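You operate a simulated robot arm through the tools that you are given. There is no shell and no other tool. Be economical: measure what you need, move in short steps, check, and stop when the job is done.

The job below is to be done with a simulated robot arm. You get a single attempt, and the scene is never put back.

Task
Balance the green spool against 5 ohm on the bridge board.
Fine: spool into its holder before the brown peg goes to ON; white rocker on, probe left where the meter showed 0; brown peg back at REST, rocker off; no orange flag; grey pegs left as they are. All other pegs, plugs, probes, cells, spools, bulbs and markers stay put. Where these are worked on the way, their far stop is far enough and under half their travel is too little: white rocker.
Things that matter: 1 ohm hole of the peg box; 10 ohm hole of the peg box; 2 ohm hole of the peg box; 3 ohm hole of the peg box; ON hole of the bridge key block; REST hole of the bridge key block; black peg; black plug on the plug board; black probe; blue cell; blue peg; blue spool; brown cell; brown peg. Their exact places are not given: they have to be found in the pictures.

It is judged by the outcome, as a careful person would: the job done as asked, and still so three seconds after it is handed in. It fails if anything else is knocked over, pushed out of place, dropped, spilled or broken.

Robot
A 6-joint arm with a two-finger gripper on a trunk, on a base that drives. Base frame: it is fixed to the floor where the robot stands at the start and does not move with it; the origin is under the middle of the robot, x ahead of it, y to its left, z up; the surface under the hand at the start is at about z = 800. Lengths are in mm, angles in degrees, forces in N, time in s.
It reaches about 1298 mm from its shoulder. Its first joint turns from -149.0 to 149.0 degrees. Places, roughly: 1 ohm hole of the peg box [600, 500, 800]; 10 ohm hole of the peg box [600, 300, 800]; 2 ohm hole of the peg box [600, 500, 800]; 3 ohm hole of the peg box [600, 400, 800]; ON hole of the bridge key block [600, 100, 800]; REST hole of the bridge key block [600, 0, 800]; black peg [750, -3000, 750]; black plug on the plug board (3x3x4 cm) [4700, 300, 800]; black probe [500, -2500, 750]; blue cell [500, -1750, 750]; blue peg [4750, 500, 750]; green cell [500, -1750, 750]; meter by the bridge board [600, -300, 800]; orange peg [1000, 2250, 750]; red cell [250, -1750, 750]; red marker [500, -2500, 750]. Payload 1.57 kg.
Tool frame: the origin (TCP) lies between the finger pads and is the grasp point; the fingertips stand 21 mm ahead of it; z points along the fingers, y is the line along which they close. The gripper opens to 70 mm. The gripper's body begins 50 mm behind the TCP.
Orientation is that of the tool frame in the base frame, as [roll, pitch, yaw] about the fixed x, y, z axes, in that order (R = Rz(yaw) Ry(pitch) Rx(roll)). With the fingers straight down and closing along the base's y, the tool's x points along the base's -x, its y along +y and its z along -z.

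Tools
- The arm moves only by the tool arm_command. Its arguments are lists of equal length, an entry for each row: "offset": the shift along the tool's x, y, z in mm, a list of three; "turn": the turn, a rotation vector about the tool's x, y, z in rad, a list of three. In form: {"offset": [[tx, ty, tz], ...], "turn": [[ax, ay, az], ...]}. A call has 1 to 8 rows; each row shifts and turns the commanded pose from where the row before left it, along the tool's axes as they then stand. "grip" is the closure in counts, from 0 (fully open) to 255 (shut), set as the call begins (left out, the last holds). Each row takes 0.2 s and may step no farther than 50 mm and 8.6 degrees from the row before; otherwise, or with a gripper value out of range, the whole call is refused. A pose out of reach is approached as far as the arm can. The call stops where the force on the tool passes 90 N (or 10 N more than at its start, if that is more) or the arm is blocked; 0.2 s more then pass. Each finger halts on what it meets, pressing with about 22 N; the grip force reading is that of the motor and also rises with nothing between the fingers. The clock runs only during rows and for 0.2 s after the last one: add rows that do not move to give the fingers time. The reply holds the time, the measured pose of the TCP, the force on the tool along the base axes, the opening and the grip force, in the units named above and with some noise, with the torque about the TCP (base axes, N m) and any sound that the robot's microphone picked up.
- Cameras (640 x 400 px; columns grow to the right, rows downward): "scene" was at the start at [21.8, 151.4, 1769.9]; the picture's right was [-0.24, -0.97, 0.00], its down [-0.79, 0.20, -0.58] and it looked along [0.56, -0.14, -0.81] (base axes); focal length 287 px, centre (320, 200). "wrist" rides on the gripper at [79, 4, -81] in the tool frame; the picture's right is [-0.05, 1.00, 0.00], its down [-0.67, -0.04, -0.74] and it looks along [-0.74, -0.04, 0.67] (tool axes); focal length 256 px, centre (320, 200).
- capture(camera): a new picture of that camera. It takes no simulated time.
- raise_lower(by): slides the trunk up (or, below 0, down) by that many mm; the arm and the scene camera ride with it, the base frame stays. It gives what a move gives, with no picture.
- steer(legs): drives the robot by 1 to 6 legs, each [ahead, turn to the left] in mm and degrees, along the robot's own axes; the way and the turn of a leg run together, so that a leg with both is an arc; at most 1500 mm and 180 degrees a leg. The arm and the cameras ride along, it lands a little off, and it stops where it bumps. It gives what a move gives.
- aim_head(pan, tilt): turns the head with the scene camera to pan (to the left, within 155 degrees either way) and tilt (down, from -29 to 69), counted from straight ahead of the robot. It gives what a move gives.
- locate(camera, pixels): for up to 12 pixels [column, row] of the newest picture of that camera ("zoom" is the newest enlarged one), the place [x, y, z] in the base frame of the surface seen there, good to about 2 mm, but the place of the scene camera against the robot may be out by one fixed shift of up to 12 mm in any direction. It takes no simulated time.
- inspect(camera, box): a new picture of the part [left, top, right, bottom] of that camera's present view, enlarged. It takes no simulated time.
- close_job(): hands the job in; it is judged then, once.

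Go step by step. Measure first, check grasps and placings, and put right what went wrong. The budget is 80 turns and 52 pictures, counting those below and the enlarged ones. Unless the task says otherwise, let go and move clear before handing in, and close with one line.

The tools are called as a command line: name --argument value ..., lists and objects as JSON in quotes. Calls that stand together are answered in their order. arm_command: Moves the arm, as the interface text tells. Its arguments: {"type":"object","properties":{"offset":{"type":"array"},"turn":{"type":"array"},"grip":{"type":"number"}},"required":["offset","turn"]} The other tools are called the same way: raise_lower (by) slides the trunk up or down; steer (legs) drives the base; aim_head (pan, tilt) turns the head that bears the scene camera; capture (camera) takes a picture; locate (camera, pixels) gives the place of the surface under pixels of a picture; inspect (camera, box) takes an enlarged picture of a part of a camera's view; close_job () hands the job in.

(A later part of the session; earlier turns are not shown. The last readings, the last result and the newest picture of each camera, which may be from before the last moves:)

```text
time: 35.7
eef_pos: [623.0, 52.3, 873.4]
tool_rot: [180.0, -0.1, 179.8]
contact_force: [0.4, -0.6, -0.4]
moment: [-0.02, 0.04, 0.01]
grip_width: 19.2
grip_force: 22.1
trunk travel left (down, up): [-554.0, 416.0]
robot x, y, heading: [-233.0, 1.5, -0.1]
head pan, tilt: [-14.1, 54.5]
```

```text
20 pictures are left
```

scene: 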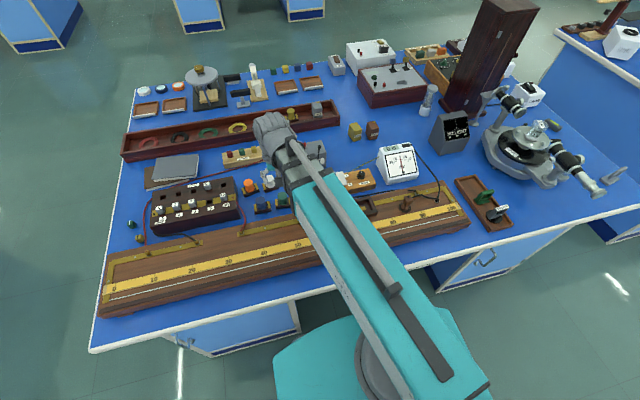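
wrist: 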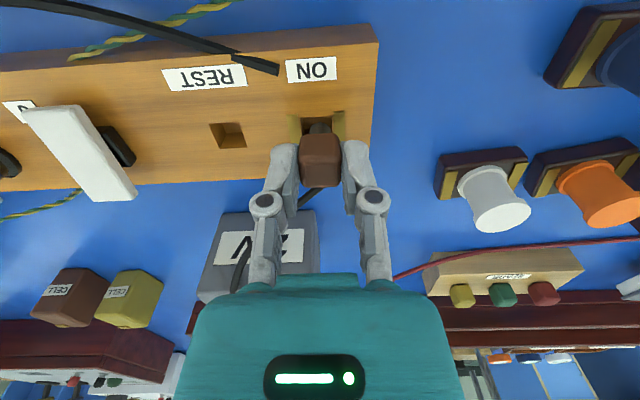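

The shank is entering the ON hole between the brass strips. Lower the rest of the way, release, and rise.

raise_lower --by -15

arm_command --offset '[[0, 0, 0], [0, 0, 0], [0, 0, 0]]' --turn '[[0, 0, 0], [0, 0, 0], [0, 0, 0]]' --grip 110

raise_lower --by 50

arm_command --offset '[[20, -45, 0], [20, -45, 0], [20, -45, 0], [0, 0, 0]]' --turn '[[0, 0, 0], [0, 0, 0], [0, 0, 0], [0, 0, 0]]'

capture --camera "wrist"

```text
time: 36.3
eef_pos: [623.4, 52.4, 857.4]
tool_rot: [180.0, -0.2, 179.8]
contact_force: [-1.0, 0.0, 0.5]
moment: [0.04, 0.02, -0.02]
grip_width: 19.0
grip_force: 21.9
trunk travel left (down, up): [-539.0, 431.0]
robot x, y, heading: [-231.3, 2.9, -0.2]
head pan, tilt: [-14.1, 54.5]
```

```text
time: 37.1
eef_pos: [622.0, 52.5, 857.6]
tool_rot: [-180.0, 0.0, 179.8]
contact_force: [-0.6, 0.2, 0.6]
moment: [-0.07, 0.01, 0.01]
grip_width: 39.9
grip_force: 0.1
trunk travel left (down, up): [-539.0, 431.0]
robot x, y, heading: [-230.9, 3.1, -0.1]
head pan, tilt: [-14.1, 54.5]
```

```text
time: 38.0
eef_pos: [623.0, 52.3, 908.0]
tool_rot: [180.0, -0.1, 179.9]
contact_force: [0.1, -0.8, 0.5]
moment: [0.01, -0.02, 0.01]
grip_width: 39.6
grip_force: 0.1
trunk travel left (down, up): [-589.0, 381.0]
robot x, y, heading: [-233.5, 3.3, -0.2]
head pan, tilt: [-14.1, 54.5]
```

```text
time: 39.0
eef_pos: [560.4, -83.3, 906.7]
tool_rot: [-179.9, -0.1, 179.9]
contact_force: [-0.1, 0.2, -1.3]
moment: [0.0, 0.04, -0.02]
grip_width: 39.7
grip_force: 0.0
trunk travel left (down, up): [-589.0, 381.0]
robot x, y, heading: [-235.2, 1.7, 0.0]
head pan, tilt: [-14.1, 54.5]
```

```text
19 pictures are left
```

wrist: 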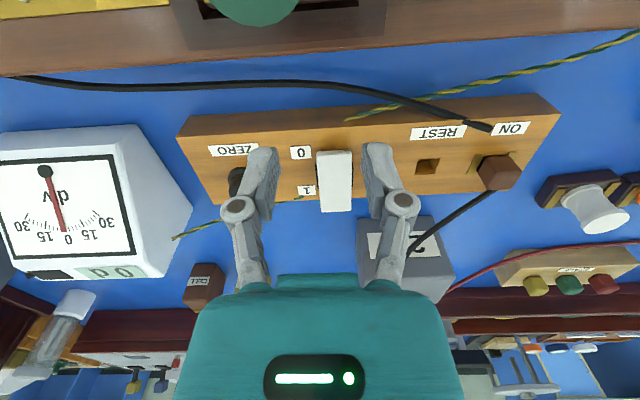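

Peg is seated in ON and the meter still shows 0. Now the probe: I'll rise and look at it closely, keeping the rocker off until the probe is on the wire.

raise_lower --by 70

arm_command --offset '[[20, -38, 0], [20, -38, 0], [20, -38, 0], [20, -38, 0], [0, 0, 0]]' --turn '[[0, 0, 0], [0, 0, 0], [0, 0, 0], [0, 0, 0], [0, 0, 0]]'

capture --camera "wrist"

```text
time: 40.1
eef_pos: [562.3, -81.8, 976.8]
tool_rot: [180.0, -0.1, 179.9]
contact_force: [-0.3, -0.2, -0.4]
moment: [0.02, -0.06, -0.03]
grip_width: 39.5
grip_force: 0.0
trunk travel left (down, up): [-659.0, 311.0]
robot x, y, heading: [-233.7, -2.7, -0.1]
head pan, tilt: [-14.1, 54.5]
```

```text
time: 41.3
eef_pos: [480.5, -236.1, 977.4]
tool_rot: [-180.0, -0.2, 179.9]
contact_force: [0.5, 0.3, -0.6]
moment: [0.02, -0.05, 0.0]
grip_width: 40.1
grip_force: 0.0
trunk travel left (down, up): [-659.0, 311.0]
robot x, y, heading: [-234.4, 3.9, -0.0]
head pan, tilt: [-14.1, 54.5]
```

```text
18 pictures are left
```

wrist: 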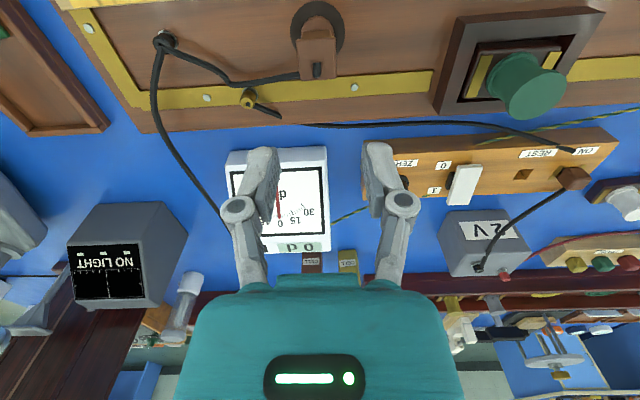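

inspect --camera "wrist" --box '[250, 0, 390, 90]'

locate --camera "zoom" --pixels '[[235, 240], [385, 240], [235, 340], [390, 340], [310, 260], [312, 310], [310, 210], [310, 100], [190, 110], [430, 100], [260, 130], [360, 130]]'

```text
4.44 times, centred on (320, 45) of wrist
```

zoom: 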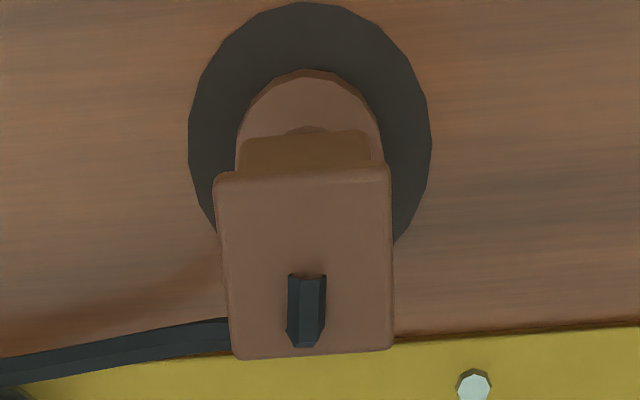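

```text
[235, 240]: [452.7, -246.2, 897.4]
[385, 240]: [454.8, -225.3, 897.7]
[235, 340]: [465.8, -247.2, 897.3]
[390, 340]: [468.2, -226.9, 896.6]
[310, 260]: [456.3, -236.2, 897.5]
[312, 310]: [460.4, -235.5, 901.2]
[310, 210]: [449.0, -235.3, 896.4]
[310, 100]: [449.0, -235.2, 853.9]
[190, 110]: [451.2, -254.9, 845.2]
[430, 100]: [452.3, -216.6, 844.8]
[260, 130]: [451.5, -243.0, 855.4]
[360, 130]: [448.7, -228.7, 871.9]
```

Probe block: top z≈897, x 443–469, y −248…−225, cable at its top/back. I'll grip it across y at x≈452, with tips at z≈872.

arm_command --offset '[[28.5, 0, 0], [0, 0, 0]]' --turn '[[0, 0, 0], [0, 0, 0]]'

raise_lower --by -84

arm_command --offset '[[0, 0, 0], [0, 0, 0], [0, 0, 0], [0, 0, 0]]' --turn '[[0, 0, 0], [0, 0, 0], [0, 0, 0], [0, 0, 0]]' --grip 255

raise_lower --by 40

capture --camera "wrist"

```text
time: 41.9
eef_pos: [453.0, -234.5, 977.6]
tool_rot: [180.0, -0.1, 179.9]
contact_force: [-1.1, 0.5, 0.5]
moment: [0.0, 0.02, 0.0]
grip_width: 39.8
grip_force: 0.0
trunk travel left (down, up): [-659.0, 311.0]
robot x, y, heading: [-234.6, 1.9, -0.0]
head pan, tilt: [-14.1, 54.5]
```

```text
time: 43.1
eef_pos: [453.7, -234.9, 892.9]
tool_rot: [-179.9, -0.1, 179.7]
contact_force: [0.0, 0.5, 1.3]
moment: [0.02, -0.01, 0.02]
grip_width: 40.0
grip_force: 0.1
trunk travel left (down, up): [-575.0, 395.0]
robot x, y, heading: [-233.6, 3.5, -0.1]
head pan, tilt: [-14.1, 54.5]
```

```text
time: 44.1
eef_pos: [451.4, -235.7, 893.4]
tool_rot: [180.0, -0.2, 179.8]
contact_force: [0.2, -0.2, 2.1]
moment: [0.0, -0.01, -0.03]
grip_width: 18.7
grip_force: 21.9
trunk travel left (down, up): [-575.0, 395.0]
robot x, y, heading: [-234.1, 1.4, -0.2]
head pan, tilt: [-14.1, 54.5]
```

```text
time: 44.9
eef_pos: [452.5, -234.7, 933.4]
tool_rot: [-180.0, -0.2, 179.8]
contact_force: [-0.5, 0.2, -0.9]
moment: [0.0, 0.04, 0.02]
grip_width: 18.1
grip_force: 22.5
trunk travel left (down, up): [-615.0, 355.0]
robot x, y, heading: [-231.8, 1.5, -0.2]
head pan, tilt: [-14.1, 54.5]
```

```text
16 pictures are left
```

wrist: 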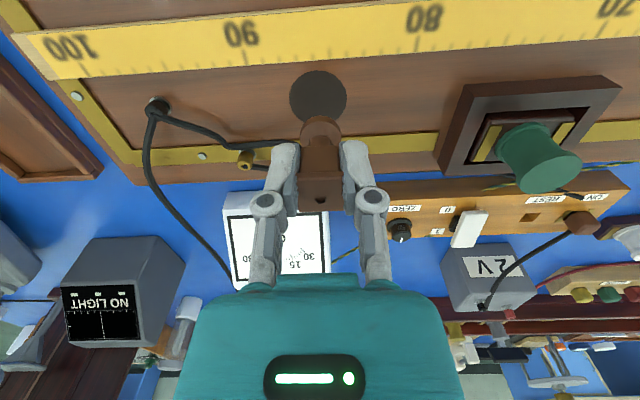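

The probe is held; its foot is about 47 mm below the TCP, so TCP≈894 should touch the wire. Graduations are about 10 mm per unit, so 50 is near y≈+119. Move forward of the spool and along to near 50, then look.

arm_command --offset '[[26, 0, 0], [26, 0, 0], [0, 44, 0], [0, 44, 0], [0, 44, 0], [0, 44, 0], [0, 44, 0], [0, 44, 0]]' --turn '[[0, 0, 0], [0, 0, 0], [0, 0, 0], [0, 0, 0], [0, 0, 0], [0, 0, 0], [0, 0, 0], [0, 0, 0]]'

arm_command --offset '[[0, 44, 0], [0, 46, 0], [0, 0, 0]]' --turn '[[0, 0, 0], [0, 0, 0], [0, 0, 0]]'

capture --camera "wrist"

```text
time: 46.7
eef_pos: [401.7, 28.7, 933.8]
tool_rot: [-180.0, -0.1, 179.8]
contact_force: [0.0, 0.1, -0.8]
moment: [0.01, 0.04, 0.01]
grip_width: 18.3
grip_force: 21.9
trunk travel left (down, up): [-615.0, 355.0]
robot x, y, heading: [-236.6, 0.5, -0.5]
head pan, tilt: [-14.1, 54.5]
```

```text
time: 47.5
eef_pos: [402.5, 119.0, 933.5]
tool_rot: [-179.8, -0.1, 179.7]
contact_force: [-0.7, 0.2, -1.4]
moment: [-0.02, 0.01, 0.01]
grip_width: 18.6
grip_force: 22.2
trunk travel left (down, up): [-615.0, 355.0]
robot x, y, heading: [-234.7, 3.9, -0.2]
head pan, tilt: [-14.1, 54.5]
```

```text
15 pictures are left
```

wrist: 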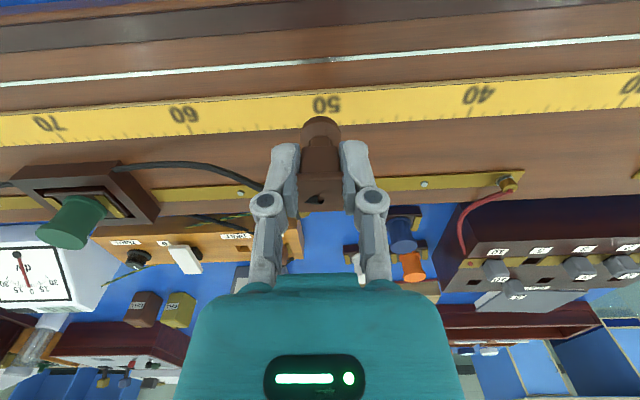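

The probe is right at the 50 mark (327,105); the wire crosses at about (320,61). Locate wire, scale and foot points.

locate --camera "wrist" --pixels '[[320, 61], [150, 73], [500, 48], [328, 104], [184, 114], [480, 93], [320, 120], [303, 130], [338, 130], [320, 86], [320, 180]]'

inspect --camera "wrist" --box '[240, 30, 400, 130]'

```text
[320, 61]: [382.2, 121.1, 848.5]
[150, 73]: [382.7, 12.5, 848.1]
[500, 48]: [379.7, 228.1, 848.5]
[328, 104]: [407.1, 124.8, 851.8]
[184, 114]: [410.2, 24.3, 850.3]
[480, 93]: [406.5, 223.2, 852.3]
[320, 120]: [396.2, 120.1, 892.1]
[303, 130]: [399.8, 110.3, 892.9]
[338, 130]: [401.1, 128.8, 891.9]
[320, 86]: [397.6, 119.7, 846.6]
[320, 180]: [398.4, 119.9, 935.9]
```

```text
4.00 times, centred on (320, 80) of wrist
```

zoom: 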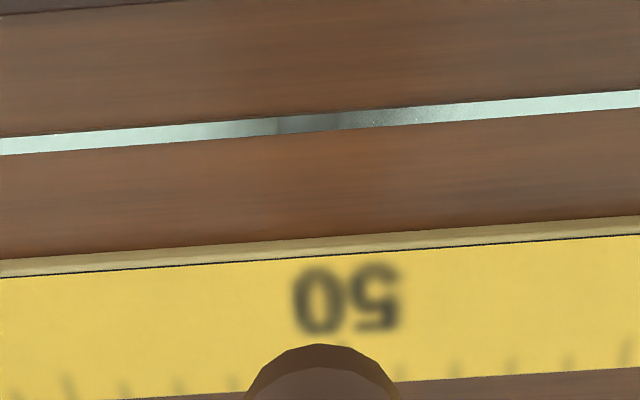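

Wire at x≈382.3, z≈848.5; the foot centre is about 3.5 mm beyond the TCP in x. Shift back 23 mm and lower toward contact watching the force.

arm_command --offset '[[23.5, 0, 0], [0, 0, 0]]' --turn '[[0, 0, 0], [0, 0, 0]]'

raise_lower --by -34

raise_lower --by -3

raise_lower --by -1.5

```text
time: 48.1
eef_pos: [378.5, 118.0, 933.1]
tool_rot: [-180.0, -0.1, 179.9]
contact_force: [0.1, -0.1, -1.4]
moment: [-0.02, -0.01, 0.01]
grip_width: 18.9
grip_force: 21.9
trunk travel left (down, up): [-615.0, 355.0]
robot x, y, heading: [-232.3, -0.3, -0.2]
head pan, tilt: [-14.1, 54.5]
```

```text
time: 48.9
eef_pos: [379.5, 119.1, 899.5]
tool_rot: [180.0, -0.1, 179.8]
contact_force: [0.1, -0.1, -1.3]
moment: [-0.03, 0.01, 0.01]
grip_width: 18.5
grip_force: 21.8
trunk travel left (down, up): [-581.0, 389.0]
robot x, y, heading: [-234.1, 1.7, 0.3]
head pan, tilt: [-14.1, 54.5]
```

```text
time: 49.4
eef_pos: [377.7, 118.2, 896.3]
tool_rot: [180.0, -0.1, 179.7]
contact_force: [-0.7, 0.2, -1.5]
moment: [0.01, 0.03, 0.01]
grip_width: 18.6
grip_force: 21.8
trunk travel left (down, up): [-578.0, 392.0]
robot x, y, heading: [-233.9, 3.9, -0.3]
head pan, tilt: [-14.1, 54.5]
```

```text
time: 49.9
eef_pos: [379.1, 119.3, 895.6]
tool_rot: [179.9, -0.2, 179.8]
contact_force: [-0.3, -0.5, -1.5]
moment: [-0.02, 0.03, 0.02]
grip_width: 18.5
grip_force: 22.1
trunk travel left (down, up): [-576.0, 394.0]
robot x, y, heading: [-235.3, 5.7, -0.1]
head pan, tilt: [-14.1, 54.5]
```

raise_lower --by -3

raise_lower --by -2

```text
time: 50.5
eef_pos: [378.7, 118.0, 893.2]
tool_rot: [180.0, 0.0, 179.9]
contact_force: [2.0, -0.8, 17.6]
moment: [-0.02, -0.15, 0.0]
grip_width: 18.5
grip_force: 21.9
trunk travel left (down, up): [-573.0, 397.0]
robot x, y, heading: [-232.6, -0.7, -0.4]
head pan, tilt: [-14.1, 54.5]
```

```text
time: 51.0
eef_pos: [378.7, 118.0, 891.6]
tool_rot: [-180.0, -0.1, 179.8]
contact_force: [0.3, 1.4, 15.0]
moment: [0.02, -0.09, -0.01]
grip_width: 18.1
grip_force: 21.9
trunk travel left (down, up): [-571.0, 399.0]
robot x, y, heading: [-234.4, 2.4, -0.2]
head pan, tilt: [-14.1, 54.5]
```

Contact at TCP≈893 (15–17 N). Read the meter through the scene camera.

capture --camera "scene"

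```text
13 pictures are left
```

scene: 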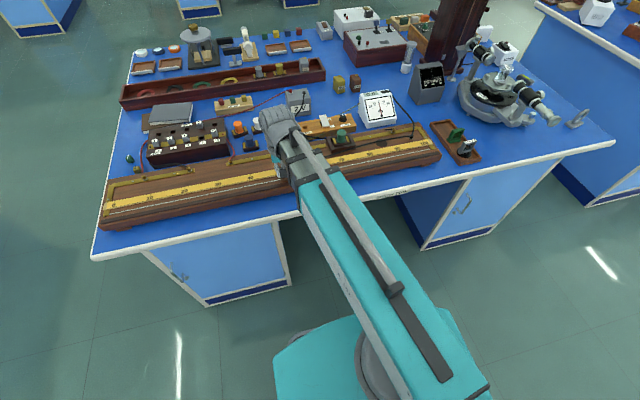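

inspect --camera "scene" --box '[350, 80, 406, 132]'

```text
7.69 times, centred on (378, 106) of scene
```

zoom: 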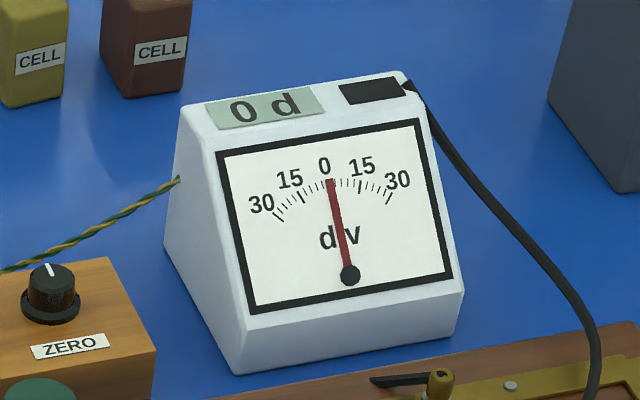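

Meter shows 0 with rocker off: it is switched out, so I need the rocker on. I'll let the probe stand on the wire at 50, rise, and look that it stays.

arm_command --offset '[[0, 0, 0], [0, 0, 0], [0, 0, 0]]' --turn '[[0, 0, 0], [0, 0, 0], [0, 0, 0]]' --grip 130

raise_lower --by 65

arm_command --offset '[[-36.5, -27.5, 0], [-36.5, -27.5, 0], [-36.5, -27.5, 0], [-36.5, -27.5, 0], [-36.5, -27.5, 0], [-36.5, -27.5, 0], [-36.5, -27.5, 0], [0, 0, 0]]' --turn '[[0, 0, 0], [0, 0, 0], [0, 0, 0], [0, 0, 0], [0, 0, 0], [0, 0, 0], [0, 0, 0], [0, 0, 0]]' --grip 255

capture --camera "wrist"

```text
time: 51.8
eef_pos: [379.2, 117.8, 889.7]
tool_rot: [180.0, -0.1, 179.7]
contact_force: [0.1, -0.2, -0.6]
moment: [0.0, 0.0, -0.01]
grip_width: 34.5
grip_force: 0.0
trunk travel left (down, up): [-571.0, 399.0]
robot x, y, heading: [-231.6, 3.0, -0.3]
head pan, tilt: [-14.1, 54.5]
```

```text
time: 52.8
eef_pos: [379.3, 118.8, 954.3]
tool_rot: [180.0, -0.1, 179.8]
contact_force: [0.2, -0.2, -0.1]
moment: [0.01, -0.01, -0.03]
grip_width: 34.4
grip_force: 0.0
trunk travel left (down, up): [-636.0, 334.0]
robot x, y, heading: [-232.7, 1.1, -0.3]
head pan, tilt: [-14.1, 54.5]
```

```text
time: 54.6
eef_pos: [634.4, -75.4, 954.4]
tool_rot: [-180.0, -0.1, 179.8]
contact_force: [0.4, -0.3, -0.4]
moment: [0.04, -0.01, 0.02]
grip_width: 0.1
grip_force: 21.8
trunk travel left (down, up): [-636.0, 334.0]
robot x, y, heading: [-238.9, 0.4, 0.1]
head pan, tilt: [-14.1, 54.5]
```

```text
11 pictures are left
```

wrist: 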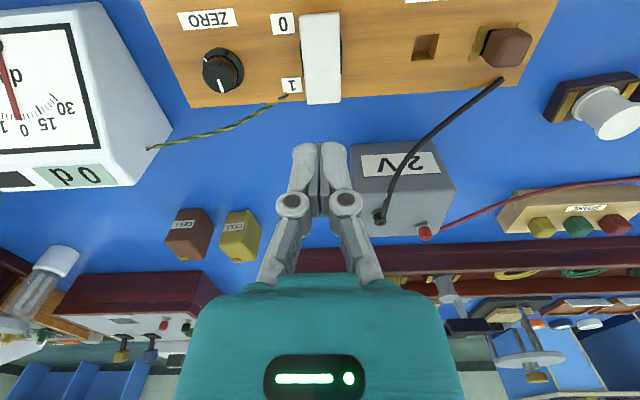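

locate --camera "wrist" --pixels '[[322, 18], [322, 40], [322, 75], [322, 95], [308, 90], [338, 90]]'

```text
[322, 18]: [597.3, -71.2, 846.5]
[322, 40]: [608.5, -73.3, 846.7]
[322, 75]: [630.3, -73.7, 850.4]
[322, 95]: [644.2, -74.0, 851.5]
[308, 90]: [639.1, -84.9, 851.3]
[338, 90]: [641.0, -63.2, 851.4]
```

Rocker spans x 596–647, y −85…−63, with the "1" end (far) high. Press at x≈638.

arm_command --offset '[[-4, 1, 0], [0, 0, 0]]' --turn '[[0, 0, 0], [0, 0, 0]]'

raise_lower --by -81

raise_lower --by -4

raise_lower --by -3

```text
time: 55.2
eef_pos: [638.9, -74.7, 955.3]
tool_rot: [-180.0, -0.1, 179.7]
contact_force: [-0.6, 0.2, 0.2]
moment: [0.01, -0.03, -0.01]
grip_width: 0.0
grip_force: 22.8
trunk travel left (down, up): [-636.0, 334.0]
robot x, y, heading: [-230.3, 2.4, 0.1]
head pan, tilt: [-14.1, 54.5]
```

```text
time: 56.4
eef_pos: [638.9, -74.9, 874.5]
tool_rot: [-180.0, -0.2, 179.9]
contact_force: [0.3, -0.3, -0.5]
moment: [0.03, -0.01, 0.02]
grip_width: 0.0
grip_force: 22.0
trunk travel left (down, up): [-555.0, 415.0]
robot x, y, heading: [-230.8, 0.9, -0.2]
head pan, tilt: [-14.1, 54.5]
```

```text
time: 56.9
eef_pos: [638.0, -73.8, 868.8]
tool_rot: [-179.9, 0.0, 179.8]
contact_force: [0.1, -0.5, 0.7]
moment: [-0.03, -0.02, 0.0]
grip_width: 0.2
grip_force: 21.9
trunk travel left (down, up): [-551.0, 419.0]
robot x, y, heading: [-231.5, 1.2, -0.3]
head pan, tilt: [-14.1, 54.5]
```

```text
time: 57.4
eef_pos: [638.2, -73.6, 868.8]
tool_rot: [-180.0, 0.0, 179.7]
contact_force: [2.3, -1.6, 3.5]
moment: [-0.01, -0.02, -0.02]
grip_width: 6.3
grip_force: 29.1
trunk travel left (down, up): [-548.0, 422.0]
robot x, y, heading: [-237.0, 0.9, -0.4]
head pan, tilt: [-14.1, 54.5]
```

Fingers got wedged apart to 6 mm while z stayed 869; look before pressing more.

capture --camera "wrist"

```text
10 pictures are left
```

wrist: 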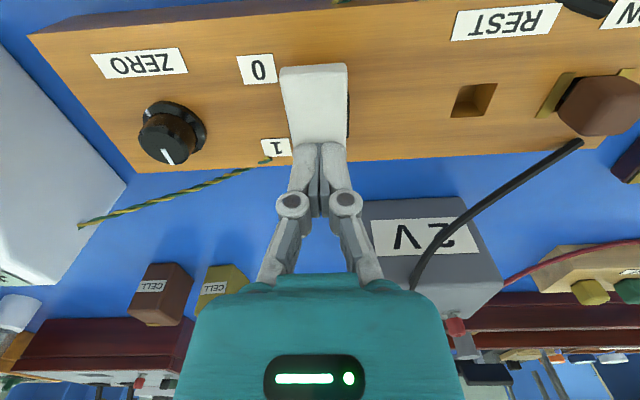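

Fingers are correctly on the "1" end. Continue pressing in small steps.

raise_lower --by -3

raise_lower --by -2

```text
time: 58.0
eef_pos: [638.3, -73.4, 867.5]
tool_rot: [179.9, 0.3, 179.9]
contact_force: [20.4, -1.3, 47.5]
moment: [-0.02, -0.04, 0.04]
grip_width: 5.9
grip_force: 29.2
trunk travel left (down, up): [-545.0, 425.0]
robot x, y, heading: [-232.0, -0.3, -0.2]
head pan, tilt: [-14.1, 54.5]
```

```text
time: 58.5
eef_pos: [637.5, -74.4, 867.4]
tool_rot: [-179.9, 0.6, 179.7]
contact_force: [1.0, -0.3, 55.5]
moment: [-0.01, 0.38, 0.09]
grip_width: 6.0
grip_force: 28.2
trunk travel left (down, up): [-544.0, 426.0]
robot x, y, heading: [-232.7, 1.7, -0.3]
head pan, tilt: [-14.1, 54.5]
stopped: the force on the tool passed its limit at 92 N (the readings are from after the stop); the commanded pose is now the measured one
```

It reached a hard stop. Rise and check the rocker's position and the meter.

raise_lower --by 88

capture --camera "wrist"

locate --camera "wrist" --pixels '[[322, 10], [322, 20], [322, 40], [322, 75], [322, 85], [322, 95]]'

```text
time: 59.8
eef_pos: [641.0, -74.2, 950.2]
tool_rot: [-180.0, 0.4, 179.8]
contact_force: [0.7, 0.1, -0.4]
moment: [0.01, -0.01, -0.03]
grip_width: 0.1
grip_force: 28.9
trunk travel left (down, up): [-632.0, 338.0]
robot x, y, heading: [-231.5, -0.6, -0.3]
head pan, tilt: [-14.1, 54.5]
```

```text
9 pictures are left
```

wrist: 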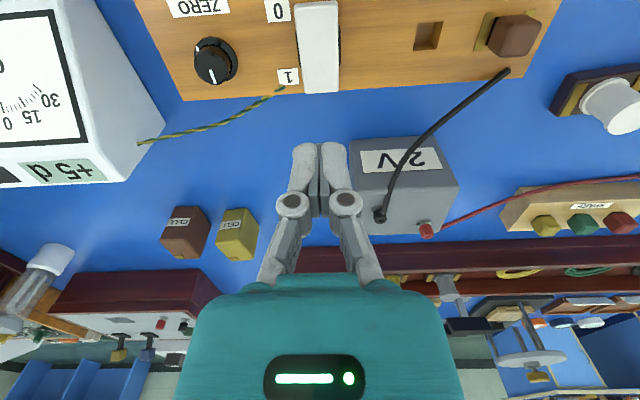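

```text
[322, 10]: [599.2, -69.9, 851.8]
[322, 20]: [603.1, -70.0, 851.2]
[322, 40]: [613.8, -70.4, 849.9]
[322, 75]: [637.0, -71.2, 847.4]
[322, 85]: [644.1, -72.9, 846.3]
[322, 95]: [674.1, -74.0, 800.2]
```

Rocker is now on ("1" end down) and the meter reads +5 d with the flag window still black. The probe at ≈50.4 is near balance; go back to it and check it's standing.

arm_command --offset '[[38, 31, 0], [38, 31, 0], [38, 31, 0], [38, 31, 0], [38, 31, 0], [38, 31, 0], [0, 0, 0]]' --turn '[[0, 0, 0], [0, 0, 0], [0, 0, 0], [0, 0, 0], [0, 0, 0], [0, 0, 0], [0, 0, 0]]' --grip 125

capture --camera "wrist"

```text
time: 61.4
eef_pos: [413.0, 113.3, 950.7]
tool_rot: [179.9, 0.5, 179.8]
contact_force: [0.2, -0.8, 0.0]
moment: [0.01, 0.01, -0.01]
grip_width: 35.8
grip_force: 0.1
trunk travel left (down, up): [-632.0, 338.0]
robot x, y, heading: [-234.3, 3.6, -0.2]
head pan, tilt: [-14.1, 54.5]
```

```text
8 pictures are left
```

wrist: 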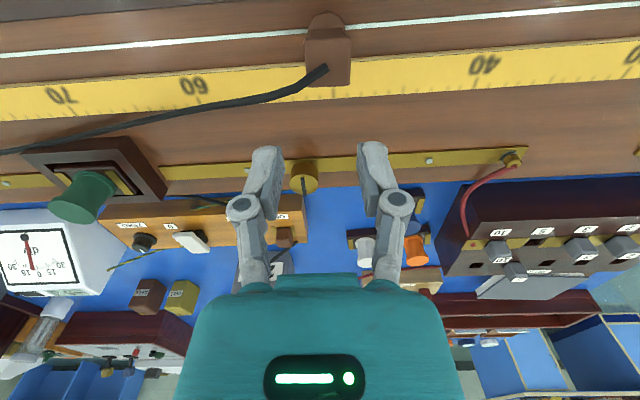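

The probe stands upright on the wire at (326,50). Measure it, then regrip it.

locate --camera "wrist" --pixels '[[310, 45], [346, 45], [310, 78], [348, 78], [328, 55], [328, 20], [325, 70]]'

```text
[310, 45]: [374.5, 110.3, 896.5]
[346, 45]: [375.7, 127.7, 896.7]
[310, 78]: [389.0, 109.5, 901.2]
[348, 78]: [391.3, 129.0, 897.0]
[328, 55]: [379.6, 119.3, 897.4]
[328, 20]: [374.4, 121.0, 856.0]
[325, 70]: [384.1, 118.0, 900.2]
```

arm_command --offset '[[34, 5.5, 0], [0, 0, 0]]' --turn '[[0, -0.007, 0], [0, 0, 0]]'

raise_lower --by -58

arm_command --offset '[[0, 0, 0], [0, 0, 0], [0, 0, 0]]' --turn '[[0, 0, 0], [0, 0, 0], [0, 0, 0]]' --grip 255

raise_lower --by 8

arm_command --offset '[[0, -10, 0], [0, 0, 0], [0, 0, 0]]' --turn '[[0, 0, 0], [0, 0, 0], [0, 0, 0]]'

raise_lower --by -8

inspect --camera "scene" --box '[350, 80, 406, 132]'

```text
time: 62.0
eef_pos: [379.4, 118.3, 951.1]
tool_rot: [-180.0, 0.8, 179.8]
contact_force: [0.4, -0.5, -0.4]
moment: [-0.02, -0.04, 0.0]
grip_width: 35.8
grip_force: 0.1
trunk travel left (down, up): [-632.0, 338.0]
robot x, y, heading: [-231.1, -0.1, -0.1]
head pan, tilt: [-14.1, 54.5]
```

```text
time: 63.0
eef_pos: [379.7, 117.5, 891.8]
tool_rot: [180.0, 0.8, 179.8]
contact_force: [0.3, 0.2, -0.8]
moment: [-0.01, -0.01, -0.01]
grip_width: 35.5
grip_force: 0.1
trunk travel left (down, up): [-574.0, 396.0]
robot x, y, heading: [-236.5, 1.4, -0.1]
head pan, tilt: [-14.1, 54.5]
```

```text
time: 63.8
eef_pos: [378.7, 117.7, 893.7]
tool_rot: [-180.0, 0.7, 179.8]
contact_force: [0.5, -0.2, 2.1]
moment: [-0.01, -0.03, 0.01]
grip_width: 18.3
grip_force: 22.3
trunk travel left (down, up): [-574.0, 396.0]
robot x, y, heading: [-236.1, 3.8, -0.4]
head pan, tilt: [-14.1, 54.5]
```

```text
time: 64.3
eef_pos: [378.8, 118.3, 901.0]
tool_rot: [-180.0, 0.9, 179.8]
contact_force: [0.5, 0.2, -1.2]
moment: [0.01, 0.0, -0.02]
grip_width: 18.7
grip_force: 21.5
trunk travel left (down, up): [-582.0, 388.0]
robot x, y, heading: [-234.1, 0.0, -0.1]
head pan, tilt: [-14.1, 54.5]
```

```text
time: 65.1
eef_pos: [380.3, 108.5, 901.1]
tool_rot: [-180.0, 0.9, 179.8]
contact_force: [0.0, -0.5, -0.5]
moment: [0.01, -0.01, 0.01]
grip_width: 18.5
grip_force: 22.0
trunk travel left (down, up): [-582.0, 388.0]
robot x, y, heading: [-231.7, 6.6, -0.2]
head pan, tilt: [-14.1, 54.5]
```

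```text
time: 65.7
eef_pos: [379.7, 107.8, 892.8]
tool_rot: [-180.0, 0.8, 179.9]
contact_force: [0.0, -0.6, -0.6]
moment: [0.01, 0.02, 0.0]
grip_width: 18.6
grip_force: 21.8
trunk travel left (down, up): [-574.0, 396.0]
robot x, y, heading: [-229.3, 1.3, -0.4]
head pan, tilt: [-14.1, 54.5]
```

```text
7.69 times, centred on (378, 106) of scene
```

zoom: 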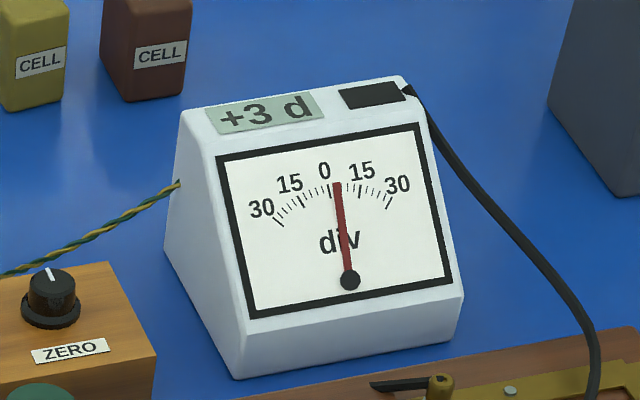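

Reading +3 after moving 10 mm toward higher numbers (was +5), flag black; contact force was light, though. Move a further 15 mm and press to a definite contact.

raise_lower --by 8

arm_command --offset '[[0, -15, 0], [0, 0, 0], [0, 0, 0]]' --turn '[[0, 0, 0], [0, 0, 0], [0, 0, 0]]'

raise_lower --by -8

raise_lower --by -1.5

inspect --camera "scene" --box '[350, 80, 406, 132]'

```text
time: 66.3
eef_pos: [379.1, 107.9, 899.9]
tool_rot: [179.9, 0.8, 179.8]
contact_force: [-0.4, 0.3, -1.5]
moment: [0.0, 0.01, -0.03]
grip_width: 18.3
grip_force: 22.2
trunk travel left (down, up): [-582.0, 388.0]
robot x, y, heading: [-232.9, 2.2, -0.2]
head pan, tilt: [-14.1, 54.5]
```

```text
time: 67.1
eef_pos: [377.5, 93.8, 901.3]
tool_rot: [180.0, 0.8, 179.8]
contact_force: [0.3, -0.1, -1.7]
moment: [-0.03, -0.06, 0.02]
grip_width: 18.5
grip_force: 22.1
trunk travel left (down, up): [-582.0, 388.0]
robot x, y, heading: [-231.6, -1.4, -0.2]
head pan, tilt: [-14.1, 54.5]
```

```text
time: 67.6
eef_pos: [379.4, 93.7, 892.3]
tool_rot: [-179.9, 0.8, 179.8]
contact_force: [0.4, 0.0, -1.2]
moment: [0.01, 0.02, 0.01]
grip_width: 18.7
grip_force: 22.3
trunk travel left (down, up): [-574.0, 396.0]
robot x, y, heading: [-234.0, -2.3, -0.3]
head pan, tilt: [-14.1, 54.5]
```

```text
time: 68.2
eef_pos: [379.4, 94.1, 892.0]
tool_rot: [179.9, 0.9, 179.9]
contact_force: [3.7, 0.5, 16.9]
moment: [0.02, -0.18, 0.0]
grip_width: 18.5
grip_force: 22.5
trunk travel left (down, up): [-573.0, 397.0]
robot x, y, heading: [-234.9, 2.0, -0.2]
head pan, tilt: [-14.1, 54.5]
```

```text
7.69 times, centred on (378, 106) of scene
```

zoom: 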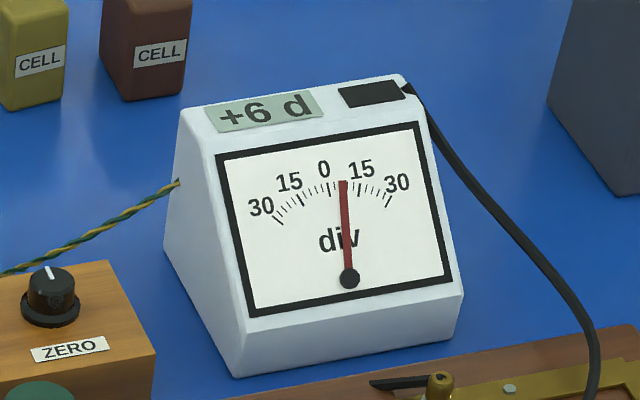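

At firm contact (17 N) it reads +6; the +3 was likely in air, which would be a meter zero offset. I'll test: lift, move toward 40, read in air and then in contact.

raise_lower --by 9

arm_command --offset '[[0, 40, 0], [0, 40, 0], [0, 20, 0], [0, 0, 0], [0, 0, 0]]' --turn '[[0, 0, 0], [0, 0, 0], [0, 0, 0], [0, 0, 0], [0, 0, 0]]'

inspect --camera "scene" --box '[350, 80, 406, 132]'

```text
time: 68.7
eef_pos: [379.3, 92.8, 901.5]
tool_rot: [-180.0, 0.8, 179.9]
contact_force: [0.4, -0.2, -1.5]
moment: [0.01, 0.05, -0.01]
grip_width: 18.7
grip_force: 22.4
trunk travel left (down, up): [-582.0, 388.0]
robot x, y, heading: [-235.2, 3.2, -0.1]
head pan, tilt: [-14.1, 54.5]
```

```text
time: 69.9
eef_pos: [380.3, 193.5, 900.7]
tool_rot: [-180.0, 0.9, 179.8]
contact_force: [0.4, 0.0, -1.3]
moment: [-0.02, 0.0, -0.02]
grip_width: 18.5
grip_force: 22.0
trunk travel left (down, up): [-582.0, 388.0]
robot x, y, heading: [-236.0, 1.1, -0.4]
head pan, tilt: [-14.1, 54.5]
```

```text
7.69 times, centred on (378, 106) of scene
```

zoom: 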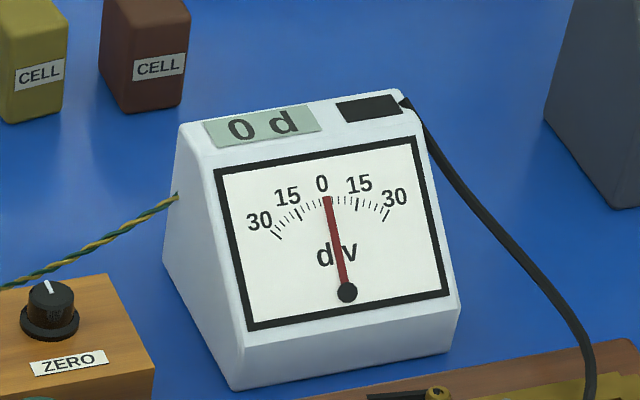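

In air it reads 0, so there's no offset; the +3 was just the needle still moving. Now contact here (≈43) and wait for it to settle.

raise_lower --by -9.5

arm_command --offset '[[0, 0, 0], [0, 0, 0], [0, 0, 0], [0, 0, 0], [0, 0, 0], [0, 0, 0], [0, 0, 0], [0, 0, 0]]' --turn '[[0, 0, 0], [0, 0, 0], [0, 0, 0], [0, 0, 0], [0, 0, 0], [0, 0, 0], [0, 0, 0], [0, 0, 0]]'

inspect --camera "scene" --box '[350, 80, 406, 132]'

```text
time: 70.5
eef_pos: [379.3, 192.9, 891.0]
tool_rot: [180.0, 0.7, 179.9]
contact_force: [2.6, 0.9, 11.3]
moment: [0.02, -0.13, 0.02]
grip_width: 18.4
grip_force: 21.7
trunk travel left (down, up): [-572.0, 398.0]
robot x, y, heading: [-231.4, 5.4, -0.1]
head pan, tilt: [-14.1, 54.5]
```

```text
time: 72.3
eef_pos: [379.8, 192.0, 891.9]
tool_rot: [-179.9, 0.8, 179.8]
contact_force: [4.2, 1.2, 13.8]
moment: [-0.06, -0.16, 0.0]
grip_width: 18.5
grip_force: 21.8
trunk travel left (down, up): [-572.0, 398.0]
robot x, y, heading: [-230.9, 3.1, -0.2]
head pan, tilt: [-14.1, 54.5]
```

```text
7.69 times, centred on (378, 106) of scene
```

zoom: 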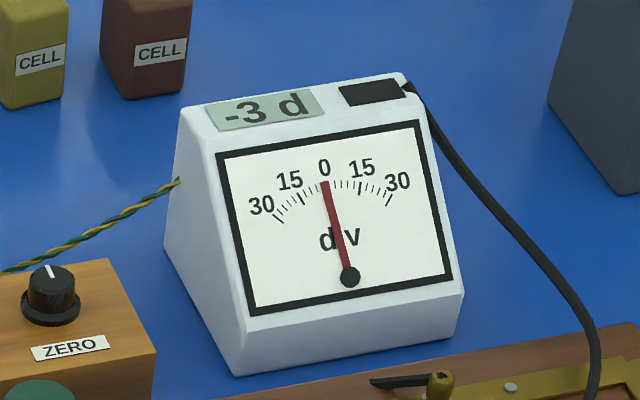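

At ≈43.2 (y≈192.7) it reads −3; at ≈50.6 it was +5. Interpolating gives 0 at y≈165 (≈46). Move there and let it settle.

raise_lower --by 9.5

arm_command --offset '[[0, -28, 0], [0, 0, 0], [0, 0, 0]]' --turn '[[0, 0, 0], [0, 0, 0], [0, 0, 0]]'

raise_lower --by -9.5

arm_command --offset '[[0, 0, 0], [0, 0, 0], [0, 0, 0], [0, 0, 0], [0, 0, 0], [0, 0, 0], [0, 0, 0], [0, 0, 0]]' --turn '[[0, 0, 0], [0, 0, 0], [0, 0, 0], [0, 0, 0], [0, 0, 0], [0, 0, 0], [0, 0, 0], [0, 0, 0]]'

inspect --camera "scene" --box '[350, 80, 406, 132]'

```text
time: 72.9
eef_pos: [379.1, 192.9, 900.1]
tool_rot: [-180.0, 0.8, 179.8]
contact_force: [0.2, -0.2, -0.8]
moment: [0.0, 0.0, -0.03]
grip_width: 18.6
grip_force: 22.1
trunk travel left (down, up): [-582.0, 388.0]
robot x, y, heading: [-231.9, 1.1, -0.4]
head pan, tilt: [-14.1, 54.5]
```

```text
time: 73.7
eef_pos: [380.2, 163.6, 900.2]
tool_rot: [180.0, 0.7, 179.9]
contact_force: [-0.3, -0.6, -1.8]
moment: [0.01, -0.02, 0.0]
grip_width: 18.4
grip_force: 22.2
trunk travel left (down, up): [-582.0, 388.0]
robot x, y, heading: [-232.7, 1.6, -0.3]
head pan, tilt: [-14.1, 54.5]
```

```text
time: 74.3
eef_pos: [380.0, 165.5, 891.5]
tool_rot: [179.9, 0.8, 179.7]
contact_force: [-0.7, -0.5, 0.9]
moment: [-0.04, 0.04, 0.02]
grip_width: 18.4
grip_force: 22.4
trunk travel left (down, up): [-572.0, 398.0]
robot x, y, heading: [-235.1, 3.0, -0.1]
head pan, tilt: [-14.1, 54.5]
```

```text
time: 76.1
eef_pos: [380.1, 164.0, 892.0]
tool_rot: [180.0, 0.8, 179.8]
contact_force: [-0.4, 0.0, 1.4]
moment: [0.0, 0.02, 0.0]
grip_width: 18.8
grip_force: 21.8
trunk travel left (down, up): [-572.0, 398.0]
robot x, y, heading: [-235.9, -1.0, -0.3]
head pan, tilt: [-14.1, 54.5]
```

```text
7.69 times, centred on (378, 106) of scene
```

zoom: 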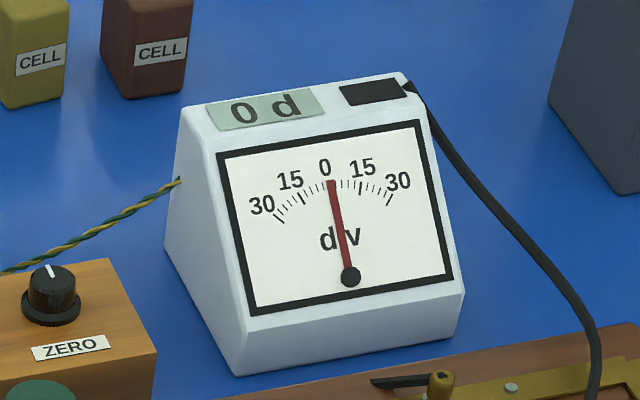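

It reads 0 with the probe on the wire at ≈46, flag black. Seat it with 1 mm more, release, rise, and move over the rocker, checking the meter again with the probe free-standing.

raise_lower --by -1

arm_command --offset '[[0, 0, 0], [0, 0, 0], [0, 0, 0]]' --turn '[[0, 0, 0], [0, 0, 0], [0, 0, 0]]' --grip 130

raise_lower --by 63

arm_command --offset '[[-32, -34, 0], [-32, -34, 0], [-32, -34, 0], [-32, -34, 0], [-32, -34, 0], [-32, -34, 0], [-32, -34, 0], [0, 0, 0]]' --turn '[[0, 0, 0], [0, 0, 0], [0, 0, 0], [0, 0, 0], [0, 0, 0], [0, 0, 0], [0, 0, 0], [0, 0, 0]]' --grip 255

capture --camera "scene"

```text
time: 76.6
eef_pos: [379.6, 164.7, 890.2]
tool_rot: [180.0, 0.9, 179.8]
contact_force: [2.9, 1.7, 16.6]
moment: [0.01, -0.15, -0.01]
grip_width: 18.4
grip_force: 22.0
trunk travel left (down, up): [-571.0, 399.0]
robot x, y, heading: [-234.1, -1.2, -0.2]
head pan, tilt: [-14.1, 54.5]
```

```text
time: 77.4
eef_pos: [379.6, 165.5, 890.6]
tool_rot: [-180.0, 0.8, 179.8]
contact_force: [0.4, 0.2, 0.8]
moment: [0.02, -0.02, -0.01]
grip_width: 34.0
grip_force: 0.1
trunk travel left (down, up): [-571.0, 399.0]
robot x, y, heading: [-231.8, -2.0, -0.2]
head pan, tilt: [-14.1, 54.5]
```

```text
time: 78.4
eef_pos: [379.8, 165.5, 953.2]
tool_rot: [180.0, 0.9, 179.8]
contact_force: [-0.5, 0.1, 0.3]
moment: [0.01, 0.01, 0.02]
grip_width: 34.6
grip_force: 0.0
trunk travel left (down, up): [-634.0, 336.0]
robot x, y, heading: [-233.5, 2.2, -0.3]
head pan, tilt: [-14.1, 54.5]
```

```text
time: 80.2
eef_pos: [604.7, -75.1, 952.8]
tool_rot: [-180.0, 0.8, 179.9]
contact_force: [0.3, 0.5, 0.6]
moment: [0.02, -0.01, 0.0]
grip_width: 0.2
grip_force: 21.5
out of reach, approached as far as the arm can: row 4
trunk travel left (down, up): [-634.0, 336.0]
robot x, y, heading: [-237.5, 0.1, -0.1]
head pan, tilt: [-14.1, 54.5]
```

```text
2 pictures are left
```

scene: 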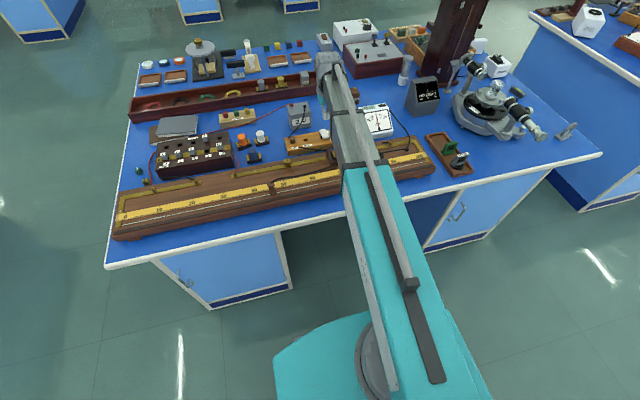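

The probe stands on the wire (271,190). Now press the rocker's "0" end.

raise_lower --by -78

raise_lower --by -5

raise_lower --by -3

raise_lower --by -3

```text
time: 81.3
eef_pos: [603.5, -74.8, 874.9]
tool_rot: [-180.0, 0.8, 179.8]
contact_force: [0.0, 0.3, -0.1]
moment: [-0.04, -0.01, -0.02]
grip_width: 0.0
grip_force: 22.3
trunk travel left (down, up): [-556.0, 414.0]
robot x, y, heading: [-233.0, -2.5, -0.2]
head pan, tilt: [-14.1, 54.5]
```

```text
time: 81.9
eef_pos: [604.0, -74.8, 870.3]
tool_rot: [-180.0, 0.8, 179.8]
contact_force: [-0.5, -0.2, 0.6]
moment: [0.03, -0.04, -0.02]
grip_width: 0.0
grip_force: 28.6
trunk travel left (down, up): [-551.0, 419.0]
robot x, y, heading: [-233.2, -3.4, -0.2]
head pan, tilt: [-14.1, 54.5]
```

```text
time: 82.4
eef_pos: [602.2, -75.3, 867.0]
tool_rot: [180.0, 0.8, 179.7]
contact_force: [0.3, 0.0, 0.2]
moment: [-0.01, 0.02, 0.03]
grip_width: 0.2
grip_force: 29.7
trunk travel left (down, up): [-548.0, 422.0]
robot x, y, heading: [-232.5, -0.3, -0.1]
head pan, tilt: [-14.1, 54.5]
```

```text
time: 82.9
eef_pos: [604.2, -73.8, 865.4]
tool_rot: [-180.0, 0.9, 179.8]
contact_force: [9.0, -0.7, 28.7]
moment: [0.01, -0.39, 0.0]
grip_width: 6.2
grip_force: 28.9
trunk travel left (down, up): [-545.0, 425.0]
robot x, y, heading: [-232.7, 0.1, -0.1]
head pan, tilt: [-14.1, 54.5]
```

raise_lower --by -1.5

raise_lower --by 89

arm_command --offset '[[-10, 42, 0], [-9, 42, 0], [0, 42, 0], [0, 0, 0], [0, 0, 0]]' --turn '[[0, -0.014, 0], [0, 0, 0], [0, 0, 0], [0, 0, 0], [0, 0, 0]]' --grip 85

```text
time: 83.4
eef_pos: [601.4, -73.2, 866.1]
tool_rot: [-180.0, 1.0, 179.9]
contact_force: [16.2, -0.8, 52.5]
moment: [0.05, -0.73, -0.03]
grip_width: 6.0
grip_force: 28.7
trunk travel left (down, up): [-544.0, 426.0]
robot x, y, heading: [-231.0, 2.2, -0.2]
head pan, tilt: [-14.1, 54.5]
```

```text
time: 84.7
eef_pos: [603.4, -75.5, 951.8]
tool_rot: [-180.0, 0.8, 179.8]
contact_force: [-0.4, 0.8, 0.5]
moment: [-0.04, 0.0, 0.02]
grip_width: 0.1
grip_force: 28.5
trunk travel left (down, up): [-633.0, 337.0]
robot x, y, heading: [-229.4, 4.8, -0.2]
head pan, tilt: [-14.1, 54.5]
```

```text
time: 85.9
eef_pos: [623.4, 51.0, 951.9]
tool_rot: [180.0, 1.7, 179.8]
contact_force: [0.3, -0.3, 0.5]
moment: [0.01, 0.02, 0.03]
grip_width: 46.7
grip_force: 0.0
trunk travel left (down, up): [-633.0, 337.0]
robot x, y, heading: [-234.8, 0.1, -0.2]
head pan, tilt: [-14.1, 54.5]
```

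The tilt correction went the wrong way (pitch 1.7°); undo it with +0.03 rad, then go down over the peg at ON (622.5, 52) and grip.

arm_command --offset '[[0, 1, 0], [0, 0, 0]]' --turn '[[0, 0.03, 0], [0, 0, 0]]'

raise_lower --by -94

arm_command --offset '[[0, 0, 0], [0, 0, 0], [0, 0, 0], [0, 0, 0]]' --turn '[[0, 0, 0], [0, 0, 0], [0, 0, 0], [0, 0, 0]]' --grip 255

raise_lower --by 35

arm_command --offset '[[0, -25, 0], [0, -25, 0], [0, 0, 0], [0, 0, 0]]' --turn '[[0, 0, 0], [0, 0, 0], [0, 0, 0], [0, 0, 0]]'

```text
time: 86.5
eef_pos: [623.9, 52.2, 951.7]
tool_rot: [-180.0, -0.2, 179.8]
contact_force: [0.2, 0.9, -0.8]
moment: [-0.01, 0.01, 0.01]
grip_width: 46.8
grip_force: 0.1
trunk travel left (down, up): [-633.0, 337.0]
robot x, y, heading: [-238.3, 2.1, -0.2]
head pan, tilt: [-14.1, 54.5]
```

```text
time: 87.8
eef_pos: [623.1, 51.9, 856.9]
tool_rot: [180.0, -0.2, 179.8]
contact_force: [0.0, 0.2, -0.2]
moment: [-0.03, 0.03, -0.03]
grip_width: 46.9
grip_force: 0.1
trunk travel left (down, up): [-539.0, 431.0]
robot x, y, heading: [-233.0, -0.3, -0.2]
head pan, tilt: [-14.1, 54.5]
```

```text
time: 88.8
eef_pos: [622.3, 51.4, 857.4]
tool_rot: [-180.0, -0.1, 179.8]
contact_force: [0.5, 0.4, 1.1]
moment: [-0.01, -0.05, 0.0]
grip_width: 19.0
grip_force: 22.1
trunk travel left (down, up): [-539.0, 431.0]
robot x, y, heading: [-230.8, 3.5, -0.0]
head pan, tilt: [-14.1, 54.5]
```

```text
time: 89.5
eef_pos: [623.7, 51.7, 892.6]
tool_rot: [179.9, -0.2, 179.8]
contact_force: [-0.1, 0.0, 0.1]
moment: [-0.02, 0.0, -0.01]
grip_width: 19.3
grip_force: 22.1
trunk travel left (down, up): [-574.0, 396.0]
robot x, y, heading: [-234.1, 2.7, -0.1]
head pan, tilt: [-14.1, 54.5]
```

```text
time: 90.5
eef_pos: [622.2, 1.7, 891.4]
tool_rot: [-179.9, -0.2, 179.7]
contact_force: [0.2, -0.4, -0.2]
moment: [-0.03, -0.02, 0.0]
grip_width: 18.9
grip_force: 22.2
trunk travel left (down, up): [-574.0, 396.0]
robot x, y, heading: [-231.8, 4.0, -0.2]
head pan, tilt: [-14.1, 54.5]
```

Peg held at 19 mm, now over REST (622, 1.7). Lower in two stages watching the force.

raise_lower --by -20

raise_lower --by -15

```text
time: 91.2
eef_pos: [623.2, 2.3, 872.7]
tool_rot: [-179.9, -0.1, 179.8]
contact_force: [0.9, 0.4, -0.3]
moment: [0.0, 0.0, -0.02]
grip_width: 18.9
grip_force: 22.2
trunk travel left (down, up): [-554.0, 416.0]
robot x, y, heading: [-229.3, 3.0, -0.1]
head pan, tilt: [-14.1, 54.5]
```

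```text
time: 91.8
eef_pos: [622.1, 2.7, 857.2]
tool_rot: [-180.0, -0.2, 179.9]
contact_force: [0.2, -0.1, -0.8]
moment: [-0.04, -0.02, 0.02]
grip_width: 19.1
grip_force: 22.0
trunk travel left (down, up): [-539.0, 431.0]
robot x, y, heading: [-231.7, 2.7, -0.3]
head pan, tilt: [-14.1, 54.5]
```

It went in with no resistance. Release, rise, and back off to a pose where the wrist sees peg, rocker and meter.

arm_command --offset '[[0, 0, 0], [0, 0, 0], [0, 0, 0]]' --turn '[[0, 0, 0], [0, 0, 0], [0, 0, 0]]' --grip 110

raise_lower --by 110

arm_command --offset '[[30, -25, 0], [30, -25, 0], [30, -25, 0], [30, 0, 0], [30, 0, 0], [0, 0, 0]]' --turn '[[0, 0, 0], [0, 0, 0], [0, 0, 0], [0, 0, 0], [0, 0, 0], [0, 0, 0]]'

capture --camera "wrist"

```text
time: 92.7
eef_pos: [621.4, 2.0, 857.0]
tool_rot: [-179.9, -0.2, 179.8]
contact_force: [-0.4, 0.0, -0.2]
moment: [0.0, -0.02, -0.02]
grip_width: 39.7
grip_force: 0.0
trunk travel left (down, up): [-539.0, 431.0]
robot x, y, heading: [-236.7, 0.3, 0.0]
head pan, tilt: [-14.1, 54.5]
```

```text
time: 94.1
eef_pos: [622.4, 2.8, 967.4]
tool_rot: [-180.0, -0.1, 179.9]
contact_force: [-0.4, 0.3, -1.3]
moment: [0.02, -0.01, -0.01]
grip_width: 39.8
grip_force: 0.1
trunk travel left (down, up): [-649.0, 321.0]
robot x, y, heading: [-233.8, 0.8, -0.3]
head pan, tilt: [-14.1, 54.5]
```

```text
time: 95.5
eef_pos: [471.2, -71.5, 967.1]
tool_rot: [-180.0, -0.1, 179.8]
contact_force: [-0.3, -0.2, 0.1]
moment: [0.03, -0.03, -0.02]
grip_width: 39.9
grip_force: 0.0
trunk travel left (down, up): [-649.0, 321.0]
robot x, y, heading: [-232.5, 4.1, -0.4]
head pan, tilt: [-14.1, 54.5]
```

```text
1 pictures are left
```

wrist: 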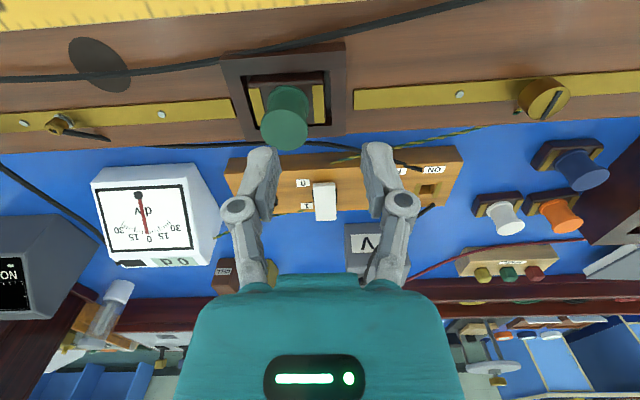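

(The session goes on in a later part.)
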